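You operate a simulated robot arm through the tools that you are given. There is no shell and no other tool. Be economical: measure what you need, move in short steps, check, and stop when the job is done.

The job below is to be done with a simulated robot arm. You get a single attempt, and the scene is never put back.

## Task
Scrub the flat yellow strap with water and roll it up tight.
Fine: first top the blue basin up to its upper line; grey jug and short white brush back. Set down upright: grey jug, short white brush. What is to be rubbed or washed off counts as gone when no trace of it is left.
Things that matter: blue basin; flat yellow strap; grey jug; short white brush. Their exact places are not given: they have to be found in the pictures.

Only the result counts: the job must be done as asked and must still hold three seconds after the hand-in. Knocking over, shifting, dropping, spilling or breaking anything else fails it.

## Robot
A 7-joint arm with a two-finger parallel gripper on a trunk, on a base that drives. Base frame: it is fixed to the floor where the robot stands at the start and does not move with it; the origin is under the middle of the robot, x ahead of it, y to its left, z up. Units: m, rad, N and s.
With the tool pointing down near the work surface it reaches from about 0.34 to 0.78 m from the robot's upright axis, wherever it stands. Its first joint turns from -2.897 to 2.897 rad. Places, roughly: flat yellow strap [-0.1, 1, 0.9]. Payload 3.91 kg.
The tool frame sits at the grasp point between the pads (the TCP): z along the fingers, y along the line on which they close. The tips reach 0.03 m beyond it. The gripper opens to 0.11 m. The fingers are 0.02 m wide and 0.01 m thick; the gripper's body (0.048 by 0.112 m) begins 0.055 m behind the TCP.
Orientation is that of the tool frame in the base frame, as a unit quaternion [w, x, y, z]. With the fingers straight down and closing along the base's y, the tool's x points along the base's -x, its y along +y and its z along -z.

## Interface
- The arm moves only by the tool play_rows. Its argument "rows" is a list of rows, each a list of 7 numbers: the turn, a rotation vector about the base's x, y, z in rad, then the shift along the base's x, y, z in m, then the gripper command, from -1 (fully open) to 1 (shut), values between in proportion. In form: [[rx, ry, rz, tx, ty, tz, fingers], ...]. A call has 1 to 20 rows; each row is the pose to reach, as a shift and turn from the pose commanded when the call began. Each row takes 0.2 s and may step no farther than 0.05 m and 0.15 rad from the row before; otherwise, or with a gripper value out of range, the whole call is refused. A pose out of reach is approached as far as the arm can. The call stops where the force on the tool passes 40 N (or 10 N more than at its start, if that is more) or the arm is blocked; 0.2 s more then pass. Each finger travels about 0.153 m/s and halts on what it meets, pressing with about 42 N; the grip force reading is that of the motor and also rises with nothing between the fingers. The clock runs only during rows and for 0.2 s after the last one: add rows that repeat a pose to give the fingers time. The reply holds the time, the measured pose of the TCP, the force on the tool along the base axes, the opening and the grip force, in the units named above and with some noise, with the torque about the TCP (base axes, N m) and any sound that the robot's microphone picked up, and new pictures: "pictures" is both (left out), scene, wrist or none.
- Cameras (640 x 400 px; columns grow to the right, rows downward): "scene" is now at [-0.0193, 0.1968, 1.4819]; the picture's right is [0.63, -0.78, 0.00], its down [-0.62, -0.50, -0.61] and it looks along [0.47, 0.38, -0.79] (base axes); focal length 214 px, centre (320, 200). "wrist" rides on the gripper at [0.077, 0.007, -0.114] in the tool frame; the picture's right is [-0.09, 1.00, 0.00], its down [-0.80, -0.07, -0.59] and it looks along [-0.59, -0.05, 0.80] (tool axes); focal length 270 px, centre (320, 200).
- lift_body(by): slides the trunk up (or, below 0, down) by that many m; the arm and the scene camera ride with it, the base frame stays. It gives what a move gives, with no picture.
- roll_base(legs): drives the robot by 1 to 6 legs, each [ahead, turn to the left] in m and rad, along the robot's own axes; the way and the turn of a leg run together, so that a leg with both is an arc; at most 1.5 m and 3.142 rad a leg. The arm and the cameras ride along, it lands a little off, and it stops where it bumps. It gives what a move gives, and a new picture of the scene camera.
- turn_head(pan, tilt): turns the head with the scene camera to pan (to the left, within 2.705 rad either way) and tilt (down, from -0.506 to 1.204), counted from straight ahead of the robot. It gives what a move gives, and a new picture of the scene camera.
- point_at(camera, pixels): for up to 12 pixels [column, row] of the newest picture of that camera ("zoom" is the newest enlarged one), the place [x, y, z] in the base frame of the surface seen there, good to about 0.002 m. The clock stands still meanwhile.
- enlarge(camera, box): a new picture of the part [left, top, right, bottom] of that camera's present view, enlarged. The clock stands still meanwhile.
- finish_job(): hands the job in; it is judged then, once.

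Keep the steps short. Do not move on a guess: measure, check each grasp and each placing, and mend mistakes. In all there are 80 turns and 260 pictures (those below and enlarged ones count). Leave the gripper open and the arm clear of the work at the hand-in unless told otherwise, and finish with a single line.

The tools are called as name(argument=value, ...) on one line, values as JSON. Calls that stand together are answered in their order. play_rows: Moves the arm, as the interface text tells. Its arguments: {"type":"object","properties":{"rows":{"type":"array"},"pictures":{"type":"string","enum":["both","scene","wrist","none"]}},"required":["rows"]} The other tools are called the same way: lift_body (by) slides the trunk up or down; roll_base (legs) drives the base; turn_head (pan, tilt) turns the head that bears the scene camera; point_at (camera, pixels) gives the place of the surface under pixels of a picture; enlarge (camera, box) takes an enlarged picture of a part of a camera's view; finish_job () hands the job in.

At the start:

```text
t: 0.0
eef_pos: [0.2274, 0.343, 1.1687]
tcp_rot: [-0.001, 0.0, 1.0, 0.0]
ft_force: [-0.5, 0.9, -0.5]
wrist_torque: [0.01, 0.0, 0.04]
width: 0.11
grip_force: 0.0
trunk travel left (down, up): [-0.475, 0.135]
robot x, y, heading: [-0.0012, -0.001, 0.004]
head pan, tilt: [0.682, 0.916]
```

scene: 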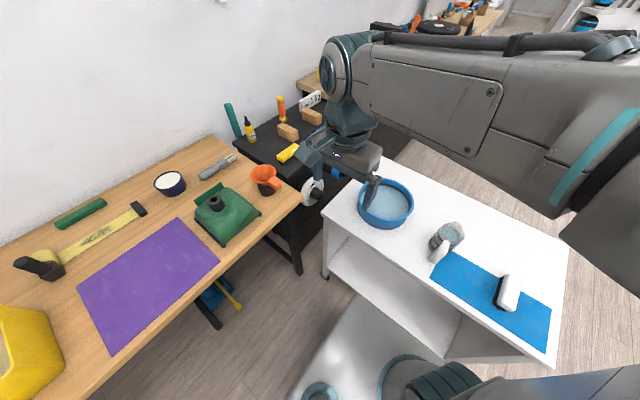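
wrist: 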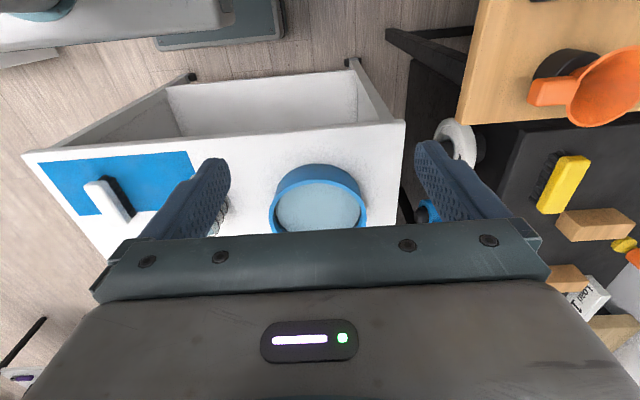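

I see a white table with the blue basin (385,205), a grey jug (447,240) and a white brush (508,293) on a blue mat. A yellow strap lies on the wooden table at (100,235). I'll enlarge these areas.

enlarge(camera="scene", box=[320, 160, 570, 370])

enlarge(camera="scene", box=[0, 140, 310, 360])

point_at(camera="scene", pixels=[[385, 200], [384, 225], [410, 195], [447, 232], [437, 250], [510, 293], [499, 290], [470, 285], [140, 209], [95, 238], [40, 268], [150, 285]])

```text
1.90 times, centred on (445, 265) of scene
```

zoom: 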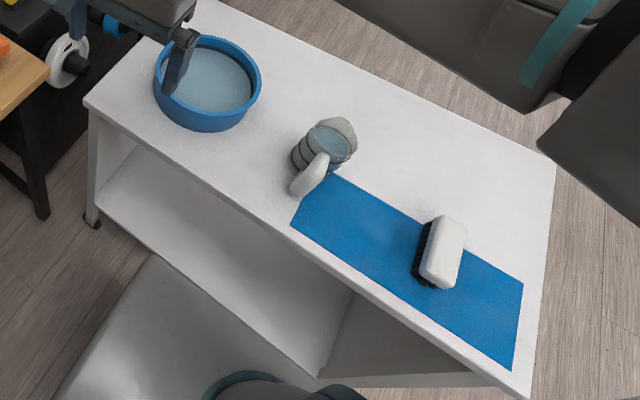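

```text
1.82 times, centred on (155, 250) of scene
```

zoom: 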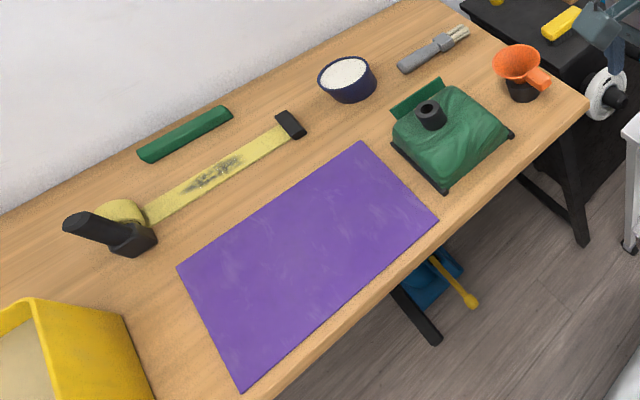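

```text
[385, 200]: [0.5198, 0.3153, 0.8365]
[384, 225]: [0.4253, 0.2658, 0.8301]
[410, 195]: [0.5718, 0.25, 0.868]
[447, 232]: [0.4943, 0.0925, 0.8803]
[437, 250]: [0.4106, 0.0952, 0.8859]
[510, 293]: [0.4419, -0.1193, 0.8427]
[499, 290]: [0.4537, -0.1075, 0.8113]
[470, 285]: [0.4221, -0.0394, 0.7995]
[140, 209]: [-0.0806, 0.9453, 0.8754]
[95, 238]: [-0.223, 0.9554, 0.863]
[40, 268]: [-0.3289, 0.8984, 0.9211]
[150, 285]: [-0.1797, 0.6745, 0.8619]
```

Next I'll turn the head to see the strap and its roll straight on.

turn_head(pan=1.75, tilt=0.65)

enlarge(camera="scene", box=[220, 110, 460, 260])

```text
t: 1.3
eef_pos: [0.2277, 0.3423, 1.1695]
tcp_rot: [0.0, 0.0, 1.0, 0.0]
ft_force: [-0.6, -0.1, -0.1]
wrist_torque: [0.0, 0.01, 0.01]
width: 0.11
grip_force: 0.0
trunk travel left (down, up): [-0.475, 0.135]
robot x, y, heading: [0.0004, -0.0031, 0.001]
head pan, tilt: [1.751, 0.649]
```

scene: 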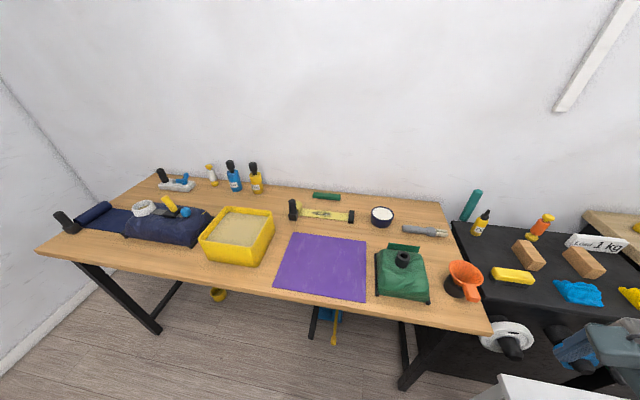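

```text
2.67 times, centred on (340, 185) of scene
```

zoom: 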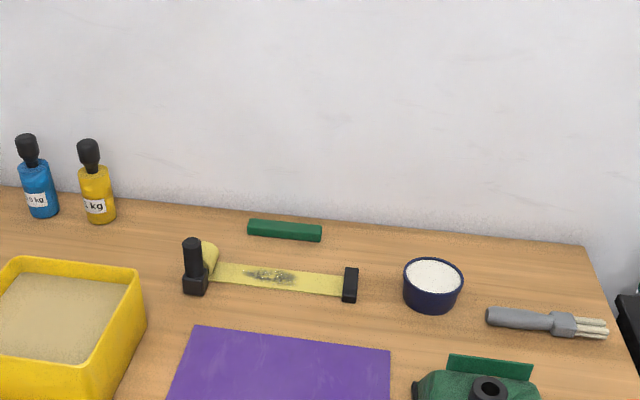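

enlarge(camera="scene", box=[275, 180, 375, 242])

point_at(camera="scene", pixels=[[293, 202], [293, 215], [298, 206], [300, 216], [322, 213], [345, 217], [351, 213], [351, 221], [307, 220], [320, 219], [326, 197]])

```text
6.40 times, centred on (325, 211) of scene
```

zoom: 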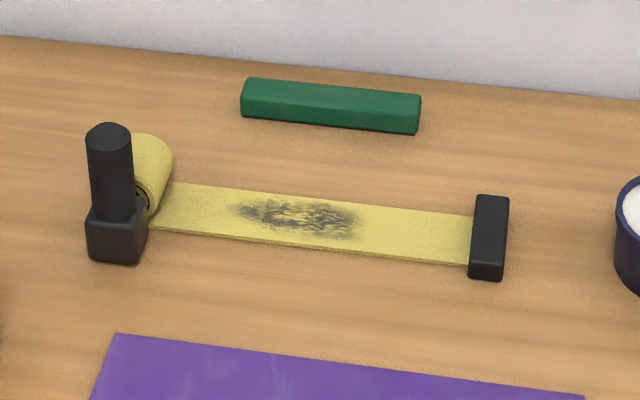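

```text
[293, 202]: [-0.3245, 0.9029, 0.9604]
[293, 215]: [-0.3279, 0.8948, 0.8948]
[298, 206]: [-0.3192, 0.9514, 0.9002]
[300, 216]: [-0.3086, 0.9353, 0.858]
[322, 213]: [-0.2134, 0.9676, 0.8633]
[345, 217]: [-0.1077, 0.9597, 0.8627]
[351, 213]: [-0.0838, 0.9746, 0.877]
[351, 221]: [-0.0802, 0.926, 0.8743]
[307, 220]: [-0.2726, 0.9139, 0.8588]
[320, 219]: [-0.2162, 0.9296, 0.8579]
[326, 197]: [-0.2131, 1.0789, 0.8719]
```

Strap understood: roll with an upright handle at x≈-0.32, dirt in the middle, clip at x≈-0.08. Now a close look at the white table.

turn_head(pan=0.2, tilt=0.95)

enlarge(camera="scene", box=[160, 120, 320, 220])

enlarge(camera="scene", box=[280, 150, 440, 250])

```text
t: 2.9
eef_pos: [0.2285, 0.3427, 1.1682]
tcp_rot: [0.0, -0.001, 1.0, 0.0]
ft_force: [-0.2, 0.1, -0.8]
wrist_torque: [0.01, -0.03, -0.03]
width: 0.1099
grip_force: 0.1
trunk travel left (down, up): [-0.475, 0.135]
robot x, y, heading: [0.0047, 0.0009, 0.004]
head pan, tilt: [0.201, 0.949]
```

scene: 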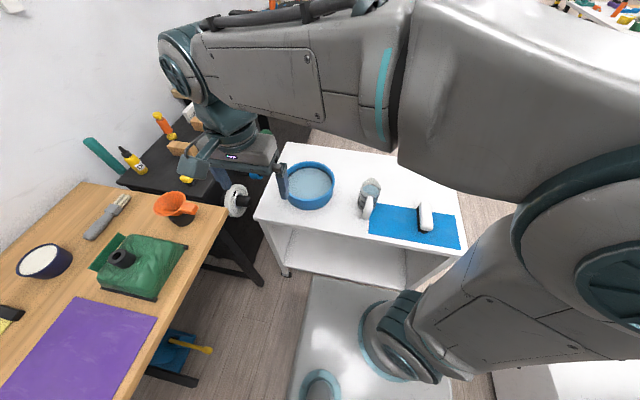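

```text
4.00 times, centred on (240, 170) of scene
```

zoom: 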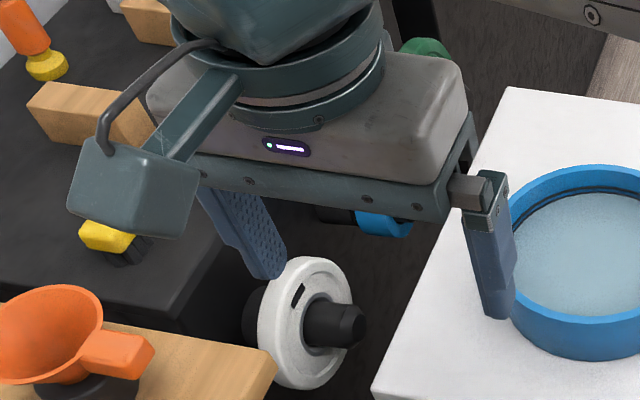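

```text
4.00 times, centred on (360, 200) of scene
```

zoom: 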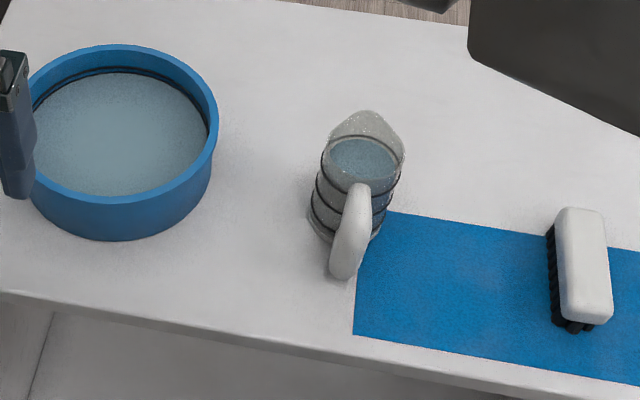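

point_at(camera="zoom", pixels=[[110, 55], [210, 130], [130, 205], [125, 140], [120, 76], [373, 118], [401, 140], [350, 190], [345, 255], [362, 160], [325, 230], [336, 270]])

point_at(camera="zoom", pixels=[[565, 212], [600, 215], [567, 315], [605, 315], [585, 260], [552, 270], [562, 324], [330, 150], [385, 185], [354, 330], [390, 215], [550, 225]])

```text
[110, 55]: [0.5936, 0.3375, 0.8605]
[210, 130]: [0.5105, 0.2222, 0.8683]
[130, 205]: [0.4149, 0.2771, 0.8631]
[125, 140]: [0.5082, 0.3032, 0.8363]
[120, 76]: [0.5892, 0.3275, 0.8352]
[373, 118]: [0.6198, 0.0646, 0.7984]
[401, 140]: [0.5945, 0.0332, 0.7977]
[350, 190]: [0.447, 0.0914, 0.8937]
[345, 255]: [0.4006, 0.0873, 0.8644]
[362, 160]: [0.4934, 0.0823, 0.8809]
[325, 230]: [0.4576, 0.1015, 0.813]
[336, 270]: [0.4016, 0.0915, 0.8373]
```

```text
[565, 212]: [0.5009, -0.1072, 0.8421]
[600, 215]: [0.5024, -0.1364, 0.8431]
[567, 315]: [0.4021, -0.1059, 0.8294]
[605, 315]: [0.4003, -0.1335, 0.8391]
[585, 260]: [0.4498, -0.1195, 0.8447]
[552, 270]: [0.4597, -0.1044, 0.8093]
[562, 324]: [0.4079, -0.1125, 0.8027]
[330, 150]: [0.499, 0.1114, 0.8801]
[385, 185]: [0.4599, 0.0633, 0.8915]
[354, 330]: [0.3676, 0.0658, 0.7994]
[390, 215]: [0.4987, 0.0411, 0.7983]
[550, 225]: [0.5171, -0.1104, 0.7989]
```

I'll move the arm over behind the jug to look at it with the wrist camera.

play_rows(rows=[[0, 0, 0, 0.025, -0.04, 0, -1], [0, 0, 0, 0.05, -0.08, 0, -1], [0, 0, 0, 0.075, -0.12, 0, -1], [0, 0, 0, 0.1, -0.16, 0, -1], [0, 0, 0, 0.13, -0.2, 0, -1], [0, 0, 0, 0.16, -0.24, 0, -1], [0, 0, 0, 0.17, -0.255, -0.03, -1]])

enlarge(camera="wrist", box=[200, 0, 520, 200])

```text
t: 4.5
eef_pos: [0.3982, 0.0895, 1.1402]
tcp_rot: [-0.001, 0.0, 1.0, -0.001]
ft_force: [-0.3, -1.9, -1.3]
wrist_torque: [-0.01, -0.01, 0.01]
width: 0.11
grip_force: 0.1
trunk travel left (down, up): [-0.475, 0.135]
robot x, y, heading: [-0.0007, 0.0005, -0.0]
head pan, tilt: [0.201, 0.949]
```

scene: 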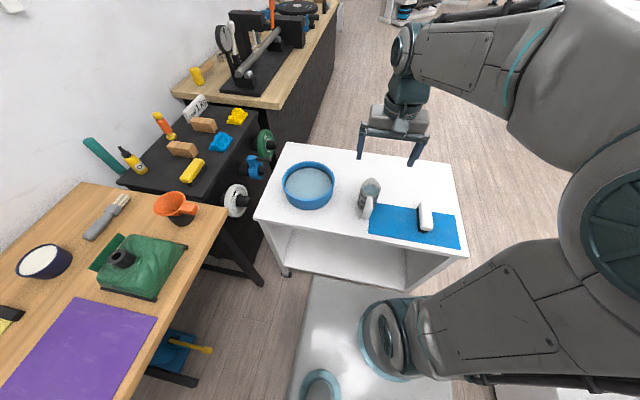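
wrist: 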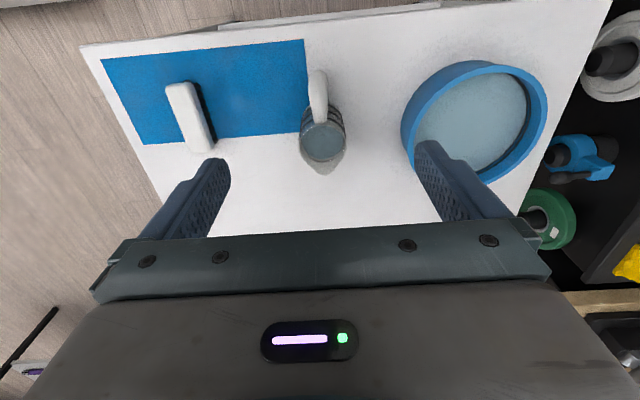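

```text
2.00 times, centred on (360, 100) of wrist
```

zoom: 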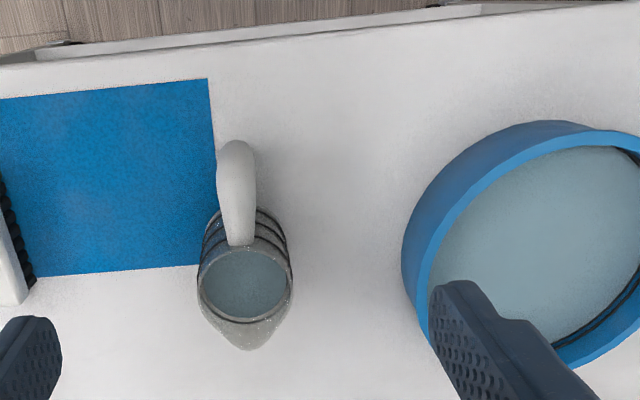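

point_at(camera="zoom", pixels=[[236, 145], [238, 195], [241, 240], [220, 190], [255, 190], [247, 290], [200, 290], [291, 290], [246, 345], [206, 230], [284, 230], [245, 318]])

point_at(camera="zoom", pixels=[[410, 250], [424, 250], [540, 124], [540, 148], [540, 240], [620, 295], [600, 310], [600, 330], [630, 140], [617, 370]])

enlarge(camera="wrist", box=[290, 60, 360, 180])

enlarge(camera="wrist", box=[400, 50, 560, 190])

```text
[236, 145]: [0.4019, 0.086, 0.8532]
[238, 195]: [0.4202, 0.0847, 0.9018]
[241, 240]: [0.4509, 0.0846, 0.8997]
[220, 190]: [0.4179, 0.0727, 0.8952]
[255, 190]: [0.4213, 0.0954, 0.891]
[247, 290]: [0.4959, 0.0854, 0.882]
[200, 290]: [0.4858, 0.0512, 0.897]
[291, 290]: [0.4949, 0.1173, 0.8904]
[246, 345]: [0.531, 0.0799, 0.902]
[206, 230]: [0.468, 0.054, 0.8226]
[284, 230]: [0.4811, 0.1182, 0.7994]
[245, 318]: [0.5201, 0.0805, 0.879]
```

```text
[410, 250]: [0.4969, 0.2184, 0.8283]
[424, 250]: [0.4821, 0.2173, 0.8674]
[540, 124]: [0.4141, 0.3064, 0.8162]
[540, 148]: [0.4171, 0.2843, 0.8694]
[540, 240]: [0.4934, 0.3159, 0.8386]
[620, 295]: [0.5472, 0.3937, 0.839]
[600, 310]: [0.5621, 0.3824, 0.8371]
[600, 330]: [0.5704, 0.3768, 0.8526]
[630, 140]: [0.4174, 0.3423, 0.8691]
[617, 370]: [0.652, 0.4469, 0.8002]
```

```text
3.33 times, centred on (325, 120) of wrist
```

zoom: 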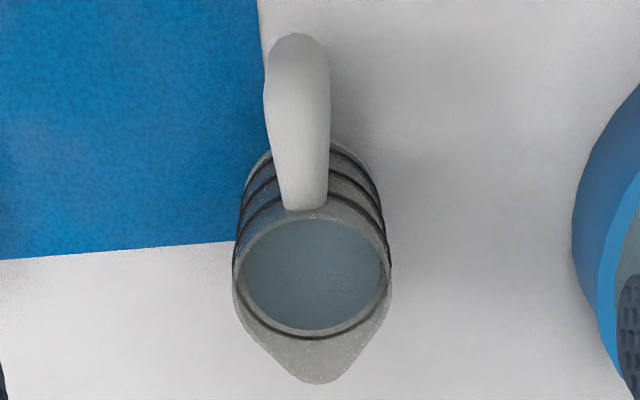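

```text
2.86 times, centred on (480, 120) of wrist
```

zoom: 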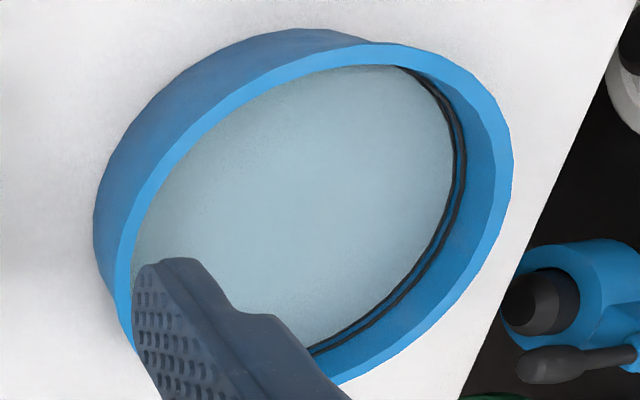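

point_at(camera="zoom", pixels=[[455, 150], [460, 150], [464, 150], [468, 152], [480, 150], [503, 150], [452, 210], [457, 212], [461, 215], [448, 205], [350, 338], [360, 345]])

enlarge(camera="wrist", box=[500, 60, 550, 140])

```text
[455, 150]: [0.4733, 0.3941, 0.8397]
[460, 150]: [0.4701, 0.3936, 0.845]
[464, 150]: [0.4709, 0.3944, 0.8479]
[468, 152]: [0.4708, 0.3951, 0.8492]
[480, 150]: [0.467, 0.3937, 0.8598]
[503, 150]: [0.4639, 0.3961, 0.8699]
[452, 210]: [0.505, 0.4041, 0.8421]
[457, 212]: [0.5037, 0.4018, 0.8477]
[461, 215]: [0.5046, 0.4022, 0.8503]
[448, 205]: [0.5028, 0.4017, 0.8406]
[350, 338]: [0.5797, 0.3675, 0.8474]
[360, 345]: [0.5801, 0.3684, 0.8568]
```

```text
5.00 times, centred on (525, 100) of wrist
```

zoom: 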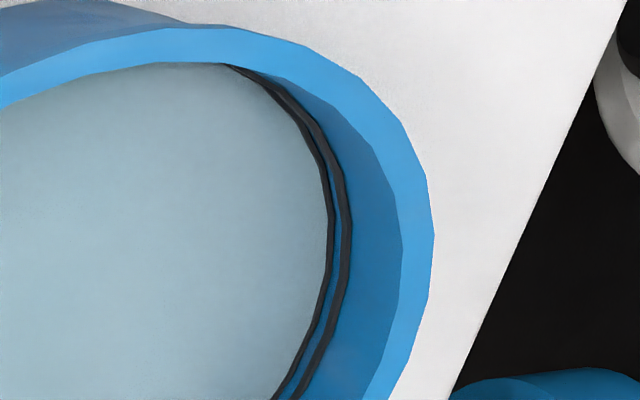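

Jug: centre about (0.49, 0.085), spout toward +x, handle 24 mm thick at x 0.40–0.455 with its top at 0.90. Basin: centre about (0.505, 0.312), upper line z≈0.849, water at about 0.838. I'll lean the tool back (−0.7 rad about y) behind the handle and check that the arm reaches.

play_rows(rows=[[0, -0.14, 0, -0.01, -0.001, -0.02, -1], [0, -0.28, 0, -0.02, -0.002, -0.04, -1], [0, -0.42, 0, -0.03, -0.003, -0.06, -1], [0, -0.56, 0, -0.04, -0.004, -0.08, -1], [0, -0.7, 0, -0.05, -0.005, -0.1, -1], [0, -0.7, 0, -0.055, -0.005, -0.14, -1], [0, -0.7, 0, -0.055, -0.005, -0.168, -1]])

```text
t: 6.1
eef_pos: [0.4041, 0.116, 1.0189]
tcp_rot: [0.343, 0.0, 0.939, 0.001]
ft_force: [-0.7, 0.2, -0.7]
wrist_torque: [-0.05, 0.0, -0.01]
width: 0.11
grip_force: 0.1
out of reach, approached as far as the arm can: row 5, 6, 7
trunk travel left (down, up): [-0.475, 0.135]
robot x, y, heading: [0.0029, 0.002, -0.0]
head pan, tilt: [0.201, 0.949]
```

scene: 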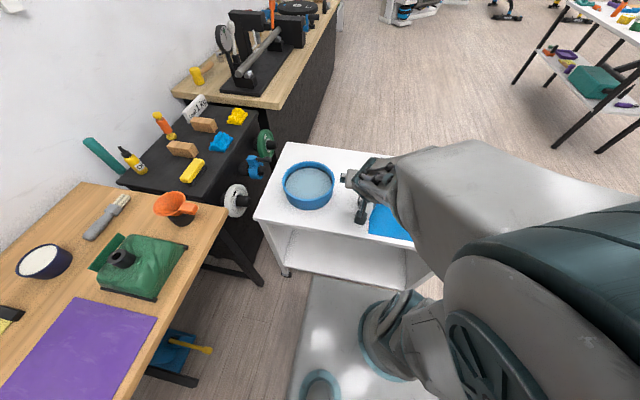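
wrist: 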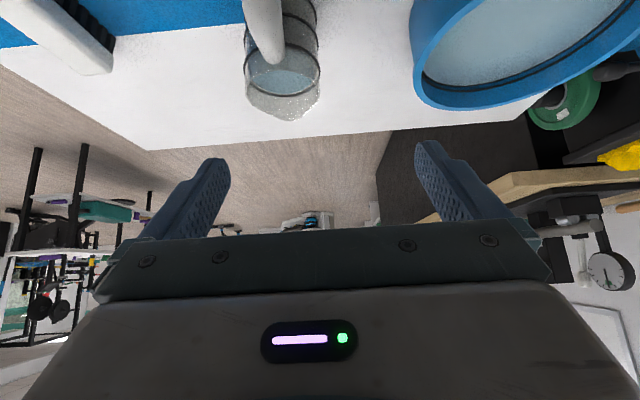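

Too close to the robot to reach that pose. I'll check behind for room to back up.

turn_head(pan=-2.6, tilt=0.7)

turn_head(pan=2.6, tilt=0.7)

```text
t: 8.6
eef_pos: [0.4042, 0.1157, 1.0204]
tcp_rot: [0.343, 0.0, 0.939, 0.0]
ft_force: [-0.7, 0.4, 0.0]
wrist_torque: [0.02, -0.01, 0.0]
width: 0.1096
grip_force: 0.1
trunk travel left (down, up): [-0.475, 0.135]
robot x, y, heading: [0.0042, 0.003, 0.004]
head pan, tilt: [-2.601, 0.7]
```

scene: 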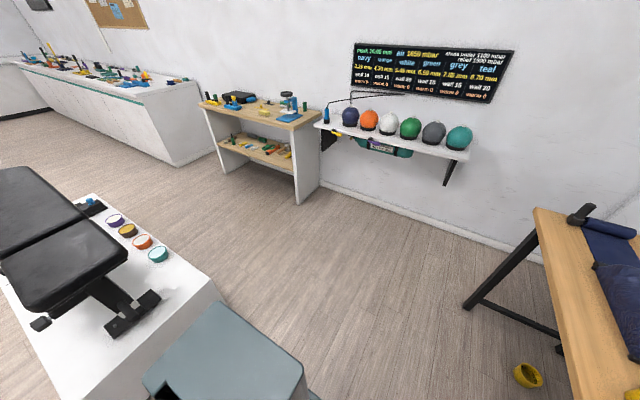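

```text
t: 12.7
eef_pos: [0.4052, 0.1167, 1.0202]
tcp_rot: [0.343, 0.001, 0.939, -0.001]
ft_force: [0.6, 0.2, -0.4]
wrist_torque: [0.0, -0.04, 0.02]
width: 0.11
grip_force: 0.0
trunk travel left (down, up): [-0.475, 0.135]
robot x, y, heading: [0.0024, 0.0008, -0.001]
head pan, tilt: [2.601, 0.7]
```

scene: 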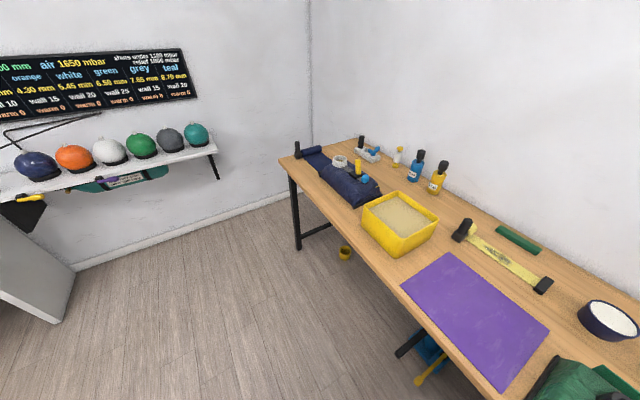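

turn_head(pan=-2.3, tilt=1.0)

point_at(camera="scene", pixels=[[320, 60], [300, 120], [280, 180], [320, 250], [400, 200], [450, 300], [500, 350], [250, 200], [200, 150], [330, 330]])

```text
t: 16.6
eef_pos: [0.4047, 0.1167, 1.0192]
tcp_rot: [0.342, -0.001, 0.94, -0.001]
ft_force: [-0.6, 0.4, -0.8]
wrist_torque: [0.0, 0.0, 0.02]
width: 0.1102
grip_force: 0.1
trunk travel left (down, up): [-0.475, 0.135]
robot x, y, heading: [0.0028, 0.0016, 0.005]
head pan, tilt: [-2.3, 1.0]
```

scene: 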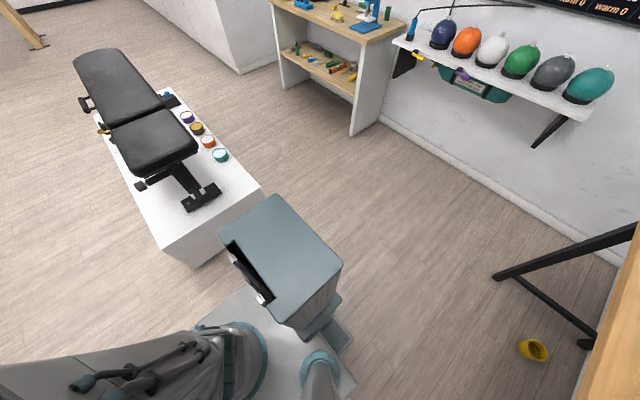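

```text
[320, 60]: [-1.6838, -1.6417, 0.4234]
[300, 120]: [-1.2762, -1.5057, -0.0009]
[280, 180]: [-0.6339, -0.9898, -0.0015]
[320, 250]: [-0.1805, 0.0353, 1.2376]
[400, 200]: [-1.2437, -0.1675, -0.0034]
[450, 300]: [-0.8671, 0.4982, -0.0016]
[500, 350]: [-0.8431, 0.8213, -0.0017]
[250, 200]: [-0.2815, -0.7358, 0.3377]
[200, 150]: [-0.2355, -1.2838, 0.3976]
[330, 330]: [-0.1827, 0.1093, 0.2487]
```

Behind is clear, and the bench is at y<-0.7. I'll back up 0.17 m and look at the table again.

roll_base(legs=[[-0.17, 0]])

turn_head(pan=0.25, tilt=0.85)

```text
t: 18.0
eef_pos: [0.2335, 0.1153, 1.0187]
tcp_rot: [0.343, 0.0, 0.939, 0.0]
ft_force: [-0.5, 0.4, 0.4]
wrist_torque: [0.03, 0.04, 0.01]
width: 0.1098
grip_force: 0.0
trunk travel left (down, up): [-0.475, 0.135]
robot x, y, heading: [-0.1702, -0.0014, -0.004]
head pan, tilt: [-2.3, 1.0]
```

scene: 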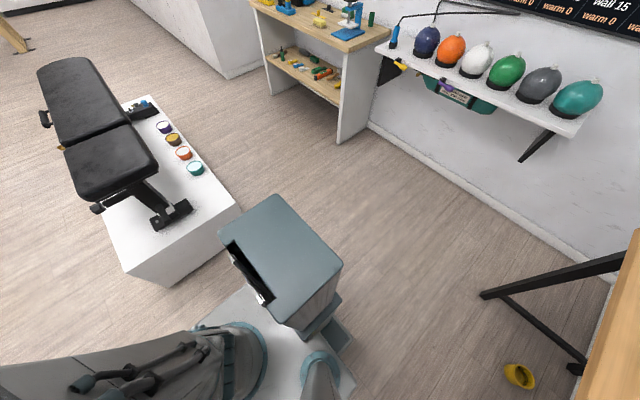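

```text
t: 20.3
eef_pos: [0.2341, 0.1149, 1.0212]
tcp_rot: [0.344, 0.002, 0.939, -0.001]
ft_force: [0.0, 0.3, -0.1]
wrist_torque: [0.0, 0.02, 0.0]
width: 0.1099
grip_force: 0.2
trunk travel left (down, up): [-0.475, 0.135]
robot x, y, heading: [-0.1733, 0.0023, -0.002]
head pan, tilt: [0.25, 0.85]
```

scene: 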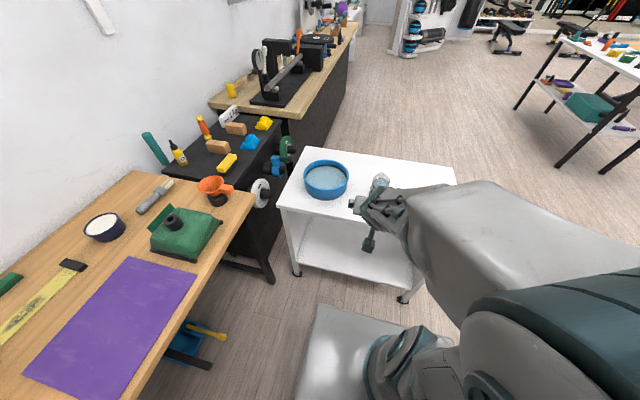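

Now I move to the pre-grasp behind the handle, at (0.34, 0.085, 0.98).

play_rows(rows=[[0, 0, 0, 0.03, -0.01, 0, -1], [0, 0, 0, 0.06, -0.02, 0, -1], [0, 0, 0, 0.09, -0.03, -0.02, -1], [0, 0, 0, 0.109, -0.03, -0.045, -1]])

```text
t: 21.3
eef_pos: [0.3424, 0.0963, 0.9731]
tcp_rot: [0.343, -0.008, 0.939, 0.002]
ft_force: [3.4, -8.8, -0.8]
wrist_torque: [0.55, 0.15, 0.43]
width: 0.1102
grip_force: 0.1
trunk travel left (down, up): [-0.475, 0.135]
robot x, y, heading: [-0.1722, 0.0012, -0.002]
head pan, tilt: [0.25, 0.85]
```

scene: 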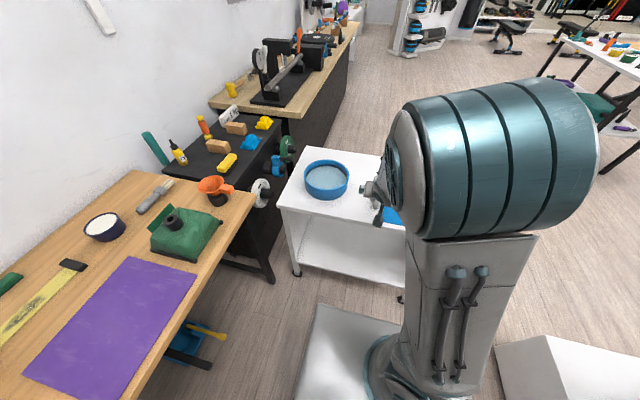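
wrist: 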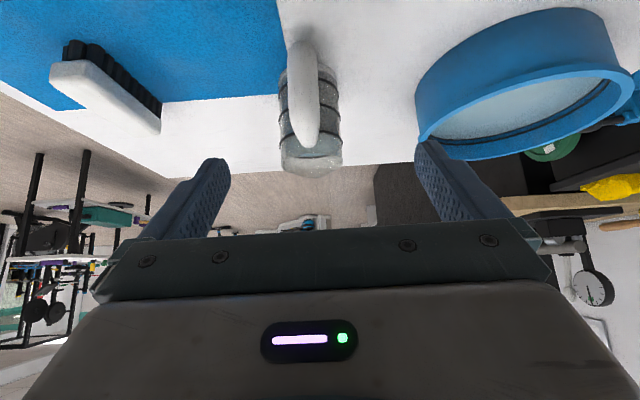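

The arm swung its elbow, so I'll let it settle and then measure the handle in the wrist picture.

play_rows(rows=[[0, 0, 0, 0, 0, 0, -1], [0, 0, 0, 0, 0, 0, -1]])

point_at(camera="wrist", pixels=[[302, 45], [303, 80], [305, 110], [306, 140], [291, 90], [318, 90], [310, 165], [283, 120], [338, 120]])

enlarge(camera="wrist", box=[220, 0, 420, 200])

```text
t: 21.9
eef_pos: [0.3419, 0.0879, 0.9741]
tcp_rot: [0.343, 0.0, 0.939, 0.0]
ft_force: [-1.1, -1.2, 0.5]
wrist_torque: [-0.02, 0.02, -0.02]
width: 0.1097
grip_force: 0.1
trunk travel left (down, up): [-0.475, 0.135]
robot x, y, heading: [-0.1666, -0.0013, -0.004]
head pan, tilt: [0.25, 0.85]
```

scene: 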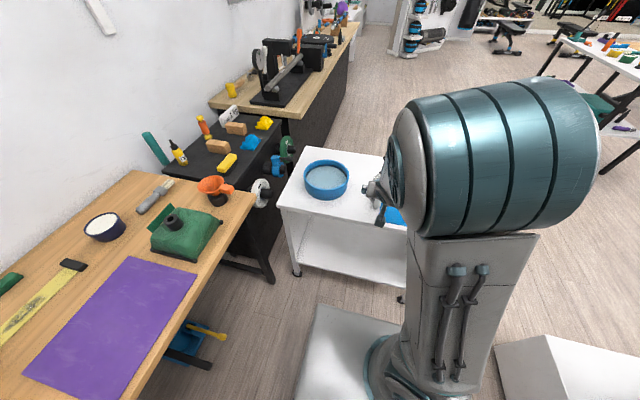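
wrist: 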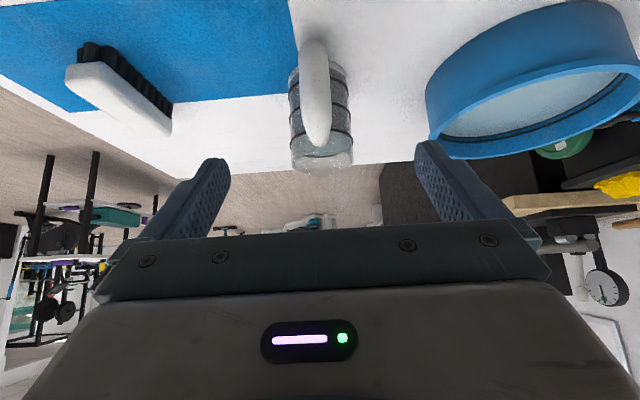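

```text
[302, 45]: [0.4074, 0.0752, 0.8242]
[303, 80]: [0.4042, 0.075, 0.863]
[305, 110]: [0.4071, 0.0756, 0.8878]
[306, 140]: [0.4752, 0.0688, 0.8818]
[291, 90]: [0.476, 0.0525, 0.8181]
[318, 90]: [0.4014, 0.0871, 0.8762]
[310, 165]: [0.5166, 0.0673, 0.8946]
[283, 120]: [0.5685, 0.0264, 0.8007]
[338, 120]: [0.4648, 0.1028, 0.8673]
```

```text
2.00 times, centred on (320, 100) of wrist
```

zoom: 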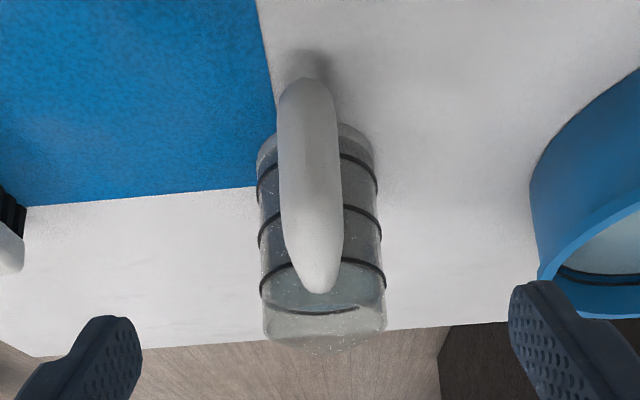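

The handle is centred at y≈0.084. I'll slide in along the tool axis to (0.418, 0.084, 0.877), fingers still open.

play_rows(rows=[[0, 0, 0, 0.02, -0.004, -0.025, -1], [0, 0, 0, 0.04, -0.004, -0.05, -1], [0, 0, 0, 0.06, -0.004, -0.075, -1], [0, 0, 0, 0.076, -0.004, -0.095, -1], [0, 0, 0, 0.076, -0.004, -0.095, -1]])

enlarge(camera="wrist", box=[180, 0, 460, 220])

```text
t: 23.1
eef_pos: [0.4201, 0.0826, 0.8774]
tcp_rot: [0.343, 0.002, 0.939, 0.0]
ft_force: [0.3, -0.5, -0.3]
wrist_torque: [0.03, -0.02, 0.0]
width: 0.1101
grip_force: 0.1
trunk travel left (down, up): [-0.475, 0.135]
robot x, y, heading: [-0.17, 0.0002, -0.001]
head pan, tilt: [0.25, 0.85]
```

scene: 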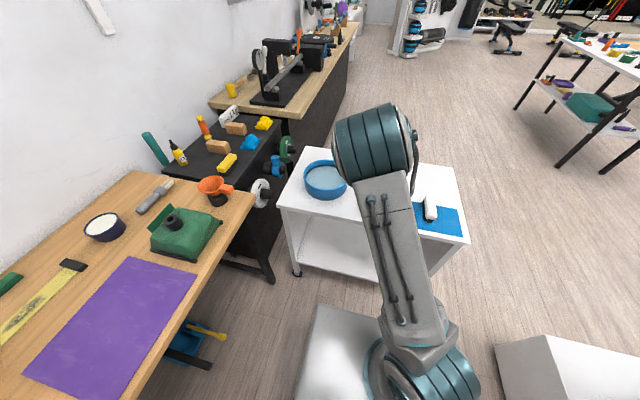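
wrist: 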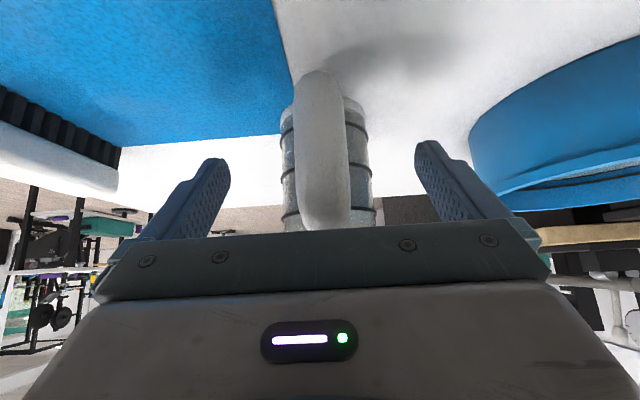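

```text
1.82 times, centred on (320, 110) of wrist
```

zoom: 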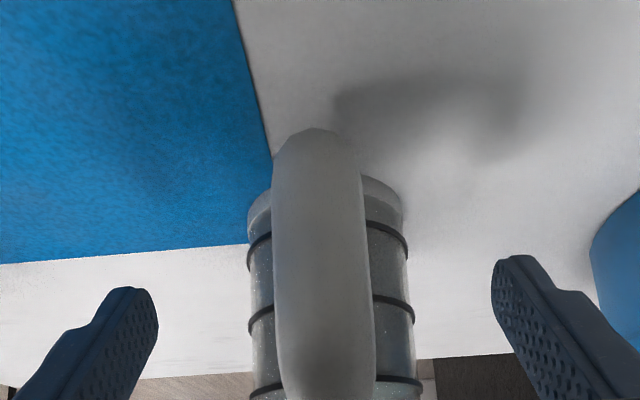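

Handle lies between the fingers. Closing.

play_rows(rows=[[0, 0, 0, 0, 0, 0, 0.5], [0, 0, 0, 0, 0, 0, 1], [0, 0, 0, 0, 0, 0, 1], [0, 0, 0, 0, 0, 0, 1]], pictures="wrist")

```text
t: 24.1
eef_pos: [0.4197, 0.0827, 0.8779]
tcp_rot: [0.343, 0.002, 0.939, -0.001]
ft_force: [0.3, -0.9, 0.6]
wrist_torque: [-0.02, -0.11, -0.06]
width: 0.0271
grip_force: 41.5
trunk travel left (down, up): [-0.475, 0.135]
robot x, y, heading: [-0.1716, 0.001, -0.007]
head pan, tilt: [0.25, 0.85]
```

wrist: 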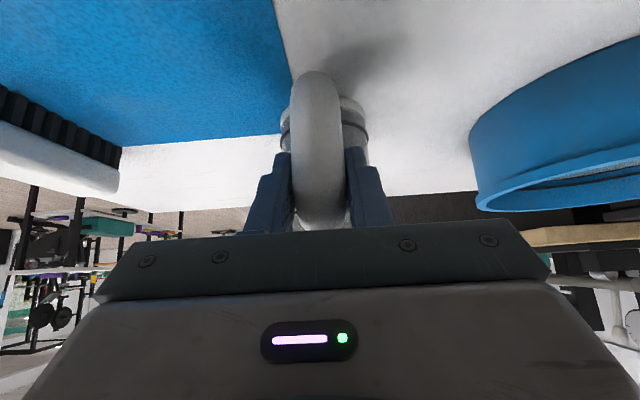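

Held at 27 mm with 41 N. I'll lift 2 cm gently and check for slip.

play_rows(rows=[[0, 0, 0, 0, 0, 0.007, 1], [0, 0, 0, 0, 0, 0.014, 1], [0, 0, 0, 0, 0, 0.02, 1], [0, 0, 0, 0, 0, 0.02, 1], [0, 0, 0, 0, 0, 0.02, 1]], pictures="wrist")

```text
t: 25.3
eef_pos: [0.4193, 0.0822, 0.899]
tcp_rot: [0.342, 0.001, 0.94, 0.0]
ft_force: [0.4, 0.4, -2.2]
wrist_torque: [-0.01, 0.11, 0.04]
width: 0.0273
grip_force: 42.1
trunk travel left (down, up): [-0.475, 0.135]
robot x, y, heading: [-0.1698, -0.0015, -0.006]
head pan, tilt: [0.25, 0.85]
```

wrist: 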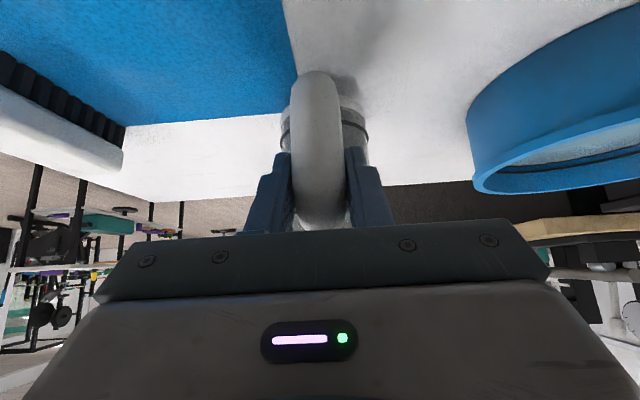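

No slip, and the weight is about 2.2 N. I'll lift, turn the jug 90° to the left so the spout faces +y, and bring it near the basin, keeping it upright.

play_rows(rows=[[0, 0, 0, 0, 0, 0.04, 1], [0, 0, 0, 0, 0, 0.08, 1], [0, 0, 0, 0, 0, 0.12, 1], [0, 0, 0.1, 0, 0, 0.16, 1], [0, 0, 0.22, 0.005, 0, 0.16, 1], [0, 0, 0.34, 0.012, 0.0, 0.16, 1], [0, 0, 0.46, 0.02, 0.0, 0.16, 1], [0, 0, 0.58, 0.028, 0.005, 0.16, 1], [0, 0, 0.7, 0.036, 0.01, 0.16, 1], [0, 0, 0.82, 0.044, 0.015, 0.16, 1], [0, 0, 0.94, 0.052, 0.02, 0.16, 1], [0, 0, 1.06, 0.06, 0.025, 0.16, 1], [0, 0, 1.18, 0.068, 0.03, 0.16, 1], [0, 0, 1.3, 0.076, 0.03, 0.16, 1], [0, 0, 1.42, 0.082, 0.03, 0.16, 1], [0, 0, 1.52, 0.086, 0.03, 0.16, 1], [0, 0, 1.571, 0.086, 0.03, 0.16, 1], [0, 0, 1.571, 0.086, 0.03, 0.16, 1]])

```text
t: 29.1
eef_pos: [0.505, 0.1123, 1.059]
tcp_rot: [0.242, -0.664, 0.665, 0.242]
ft_force: [0.0, 0.5, -1.5]
wrist_torque: [-0.1, -0.02, -0.01]
width: 0.0272
grip_force: 41.6
trunk travel left (down, up): [-0.475, 0.135]
robot x, y, heading: [-0.1711, -0.0027, -0.004]
head pan, tilt: [0.25, 0.85]
```

scene: 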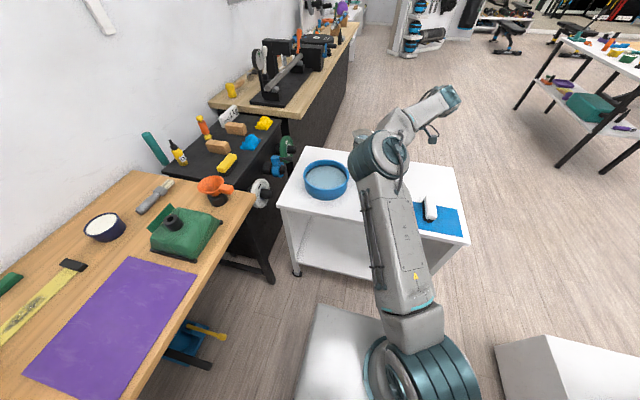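
wrist: 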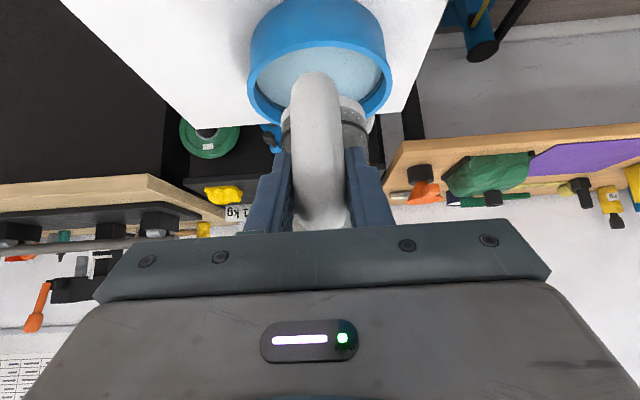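

Jug upright above the table. Next I move the spout over the basin and tilt to about 0.4 rad, then check with the scene camera.

play_rows(rows=[[0, 0, 0, 0, 0.02, -0.01, 1], [0, 0, 0, 0, 0.04, -0.02, 1], [0, 0, 0, 0, 0.06, -0.03, 1], [-0.1, 0, 0, 0, 0.066, -0.04, 1], [-0.2, 0, 0, 0, 0.068, -0.05, 1], [-0.3, 0, 0, 0, 0.068, -0.059, 1], [-0.4, 0, 0, 0, 0.068, -0.059, 1], [-0.4, 0, 0, 0, 0.068, -0.059, 1]])

enlarge(camera="scene", box=[270, 110, 430, 230])

```text
t: 30.9
eef_pos: [0.5043, 0.1801, 1.0009]
tcp_rot: [0.106, -0.698, 0.7, 0.104]
ft_force: [-0.3, 0.1, -2.1]
wrist_torque: [-0.08, -0.01, 0.0]
width: 0.0274
grip_force: 41.8
trunk travel left (down, up): [-0.475, 0.135]
robot x, y, heading: [-0.1741, 0.0016, -0.005]
head pan, tilt: [0.25, 0.85]
```

scene: 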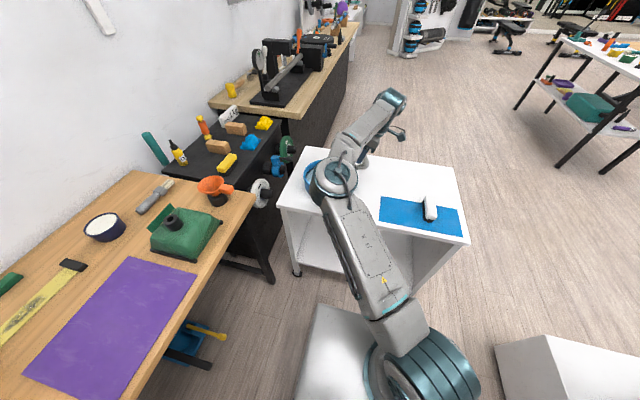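
wrist: 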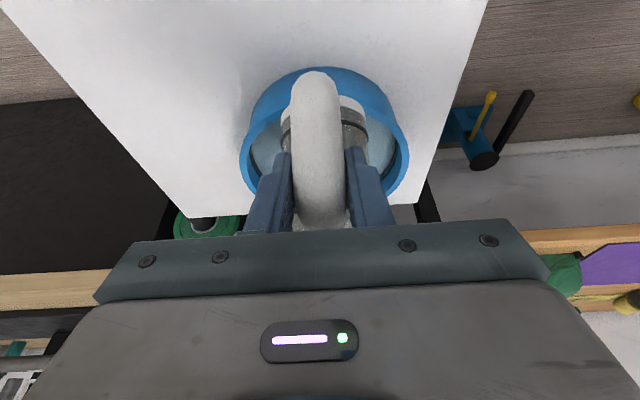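

```text
3.33 times, centred on (350, 170) of scene
```

zoom: 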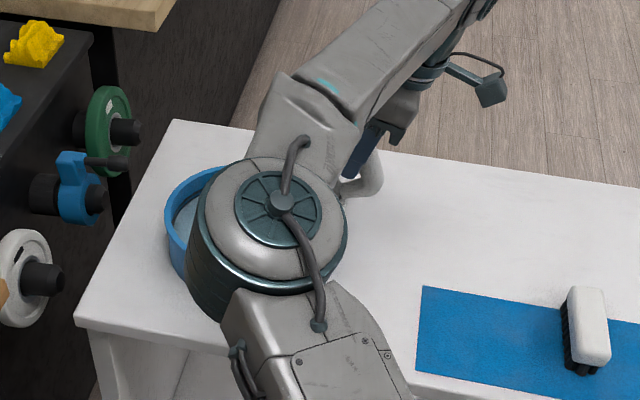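

play_rows(rows=[[-0.1, 0, 0, 0, 0.002, -0.005, 1], [-0.2, 0, 0, 0, 0.005, -0.01, 1], [-0.3, 0, 0, 0, 0.007, -0.015, 1], [-0.3, 0, 0, 0, 0.007, -0.015, 1]])

enlarge(camera="wrist", box=[220, 40, 440, 220])

point_at(camera="scene", pixels=[[320, 190], [318, 180], [311, 184], [335, 200]])

```text
t: 31.9
eef_pos: [0.5047, 0.1849, 0.9882]
tcp_rot: [0.001, -0.706, 0.709, -0.002]
ft_force: [2.8, -0.9, 21.4]
wrist_torque: [0.75, 0.03, -0.1]
width: 0.0273
grip_force: 41.9
trunk travel left (down, up): [-0.475, 0.135]
robot x, y, heading: [-0.173, 0.0005, -0.006]
head pan, tilt: [0.25, 0.85]
```

scene: 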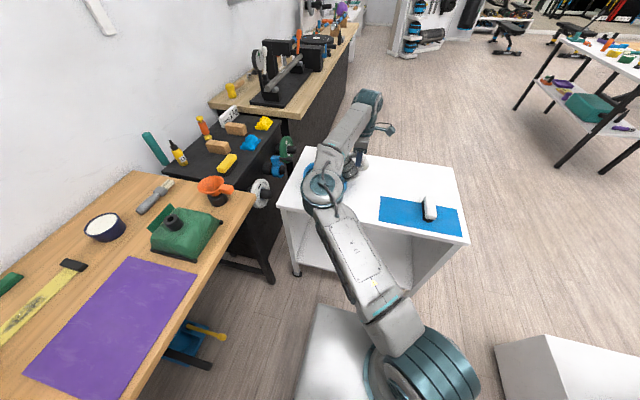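
wrist: 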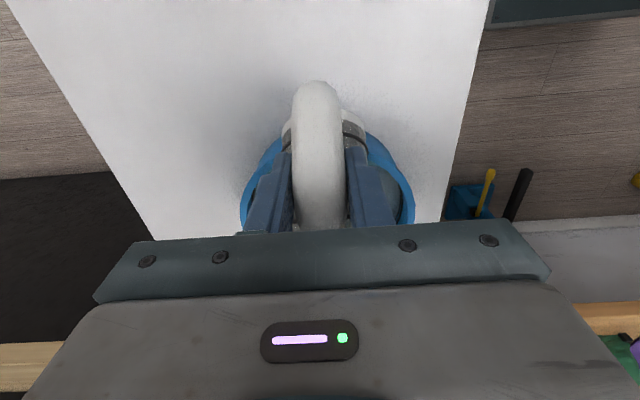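

```text
2.22 times, centred on (330, 130) of wrist
```

zoom: 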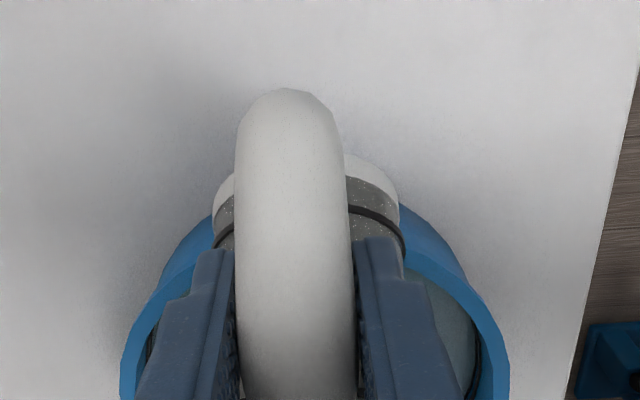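

```text
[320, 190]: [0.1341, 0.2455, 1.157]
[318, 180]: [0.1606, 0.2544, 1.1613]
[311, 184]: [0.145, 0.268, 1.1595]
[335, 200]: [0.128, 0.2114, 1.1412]
```

The tool reads +21 N upward: the jug's bottom edge is touching the basin rim (I calculate its lowest corner at z≈0.863). Raising straight up now.

play_rows(rows=[[0, 0, 0, 0, 0, 0.02, 1], [0, 0, 0, 0, 0, 0.035, 1], [0, 0, 0, 0, 0, 0.035, 1], [0, 0, 0, 0, 0, 0.035, 1]])

enlarge(camera="wrist", box=[220, 40, 440, 220])

```text
t: 32.9
eef_pos: [0.5039, 0.1872, 1.0206]
tcp_rot: [0.0, -0.706, 0.708, -0.001]
ft_force: [-1.2, 0.4, -2.4]
wrist_torque: [-0.06, -0.01, -0.02]
width: 0.0271
grip_force: 41.6
trunk travel left (down, up): [-0.475, 0.135]
robot x, y, heading: [-0.17, -0.004, -0.003]
head pan, tilt: [0.25, 0.85]
```

scene: 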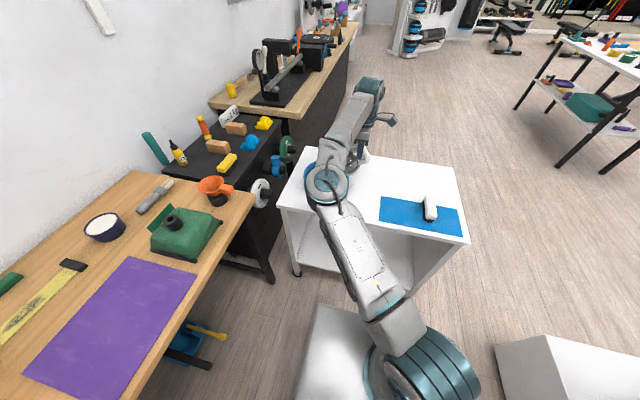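
wrist: 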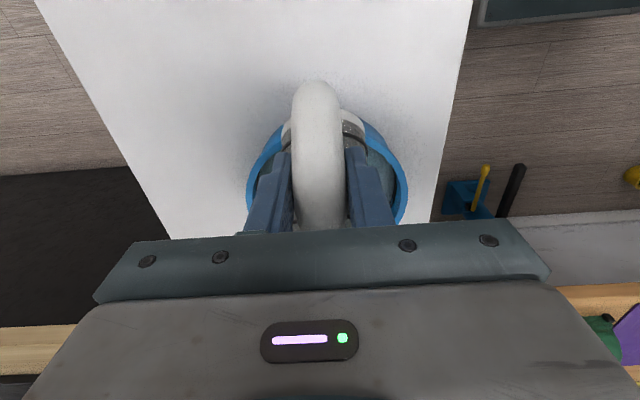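

```text
2.22 times, centred on (330, 130) of wrist
```

zoom: 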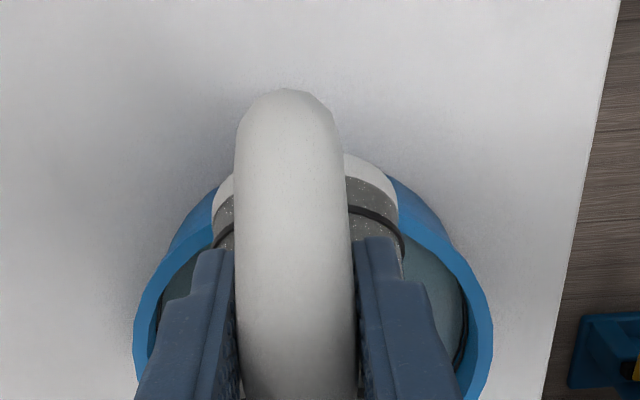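

point_at(camera="zoom", pixels=[[145, 310], [480, 310], [460, 265], [162, 270], [450, 310], [170, 290], [430, 280], [463, 330]])

```text
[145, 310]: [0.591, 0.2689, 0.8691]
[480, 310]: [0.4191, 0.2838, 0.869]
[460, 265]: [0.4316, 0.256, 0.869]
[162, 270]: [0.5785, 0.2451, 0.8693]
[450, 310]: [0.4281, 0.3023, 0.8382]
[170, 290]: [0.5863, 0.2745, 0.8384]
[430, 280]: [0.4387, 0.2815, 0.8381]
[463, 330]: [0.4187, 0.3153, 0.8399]
```

The basin is in place and its water still at 0.838. I'll keep the tool at z≈1.02 and tilt on in small steps.

play_rows(rows=[[-0.07, 0, 0, 0, 0.004, 0, 1], [-0.15, 0, 0, 0, 0.008, 0, 1], [-0.15, 0, 0, 0, 0.008, 0, 1], [-0.15, 0, 0, 0, 0.008, 0, 1]], pictures="wrist")

enlarge(camera="wrist", box=[220, 60, 440, 240])

```text
t: 33.9
eef_pos: [0.5042, 0.1955, 1.0189]
tcp_rot: [-0.053, -0.705, 0.705, -0.055]
ft_force: [-0.1, 0.0, -3.2]
wrist_torque: [-0.07, 0.03, 0.01]
width: 0.027
grip_force: 41.6
trunk travel left (down, up): [-0.475, 0.135]
robot x, y, heading: [-0.1723, -0.0001, -0.002]
head pan, tilt: [0.25, 0.85]
```

wrist: 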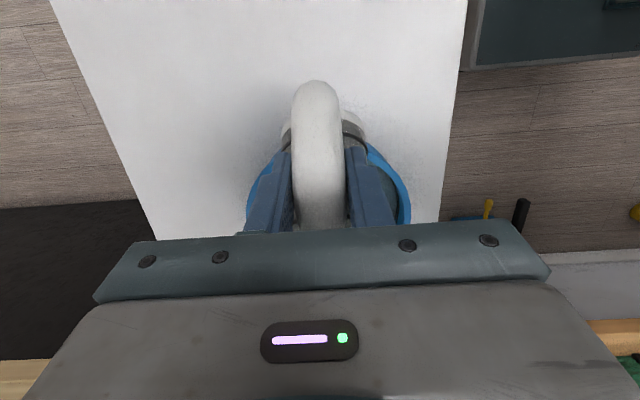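

```text
2.22 times, centred on (330, 150) of wrist
```

zoom: 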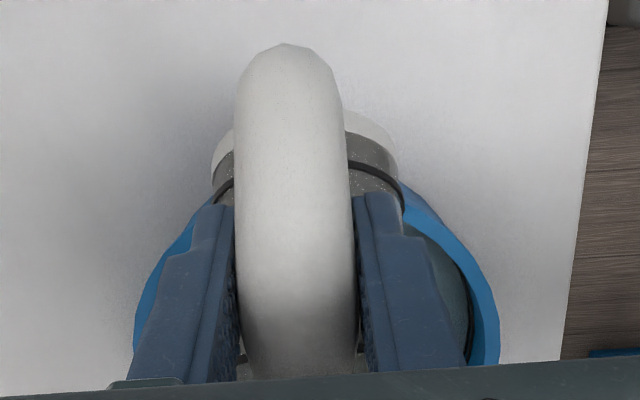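

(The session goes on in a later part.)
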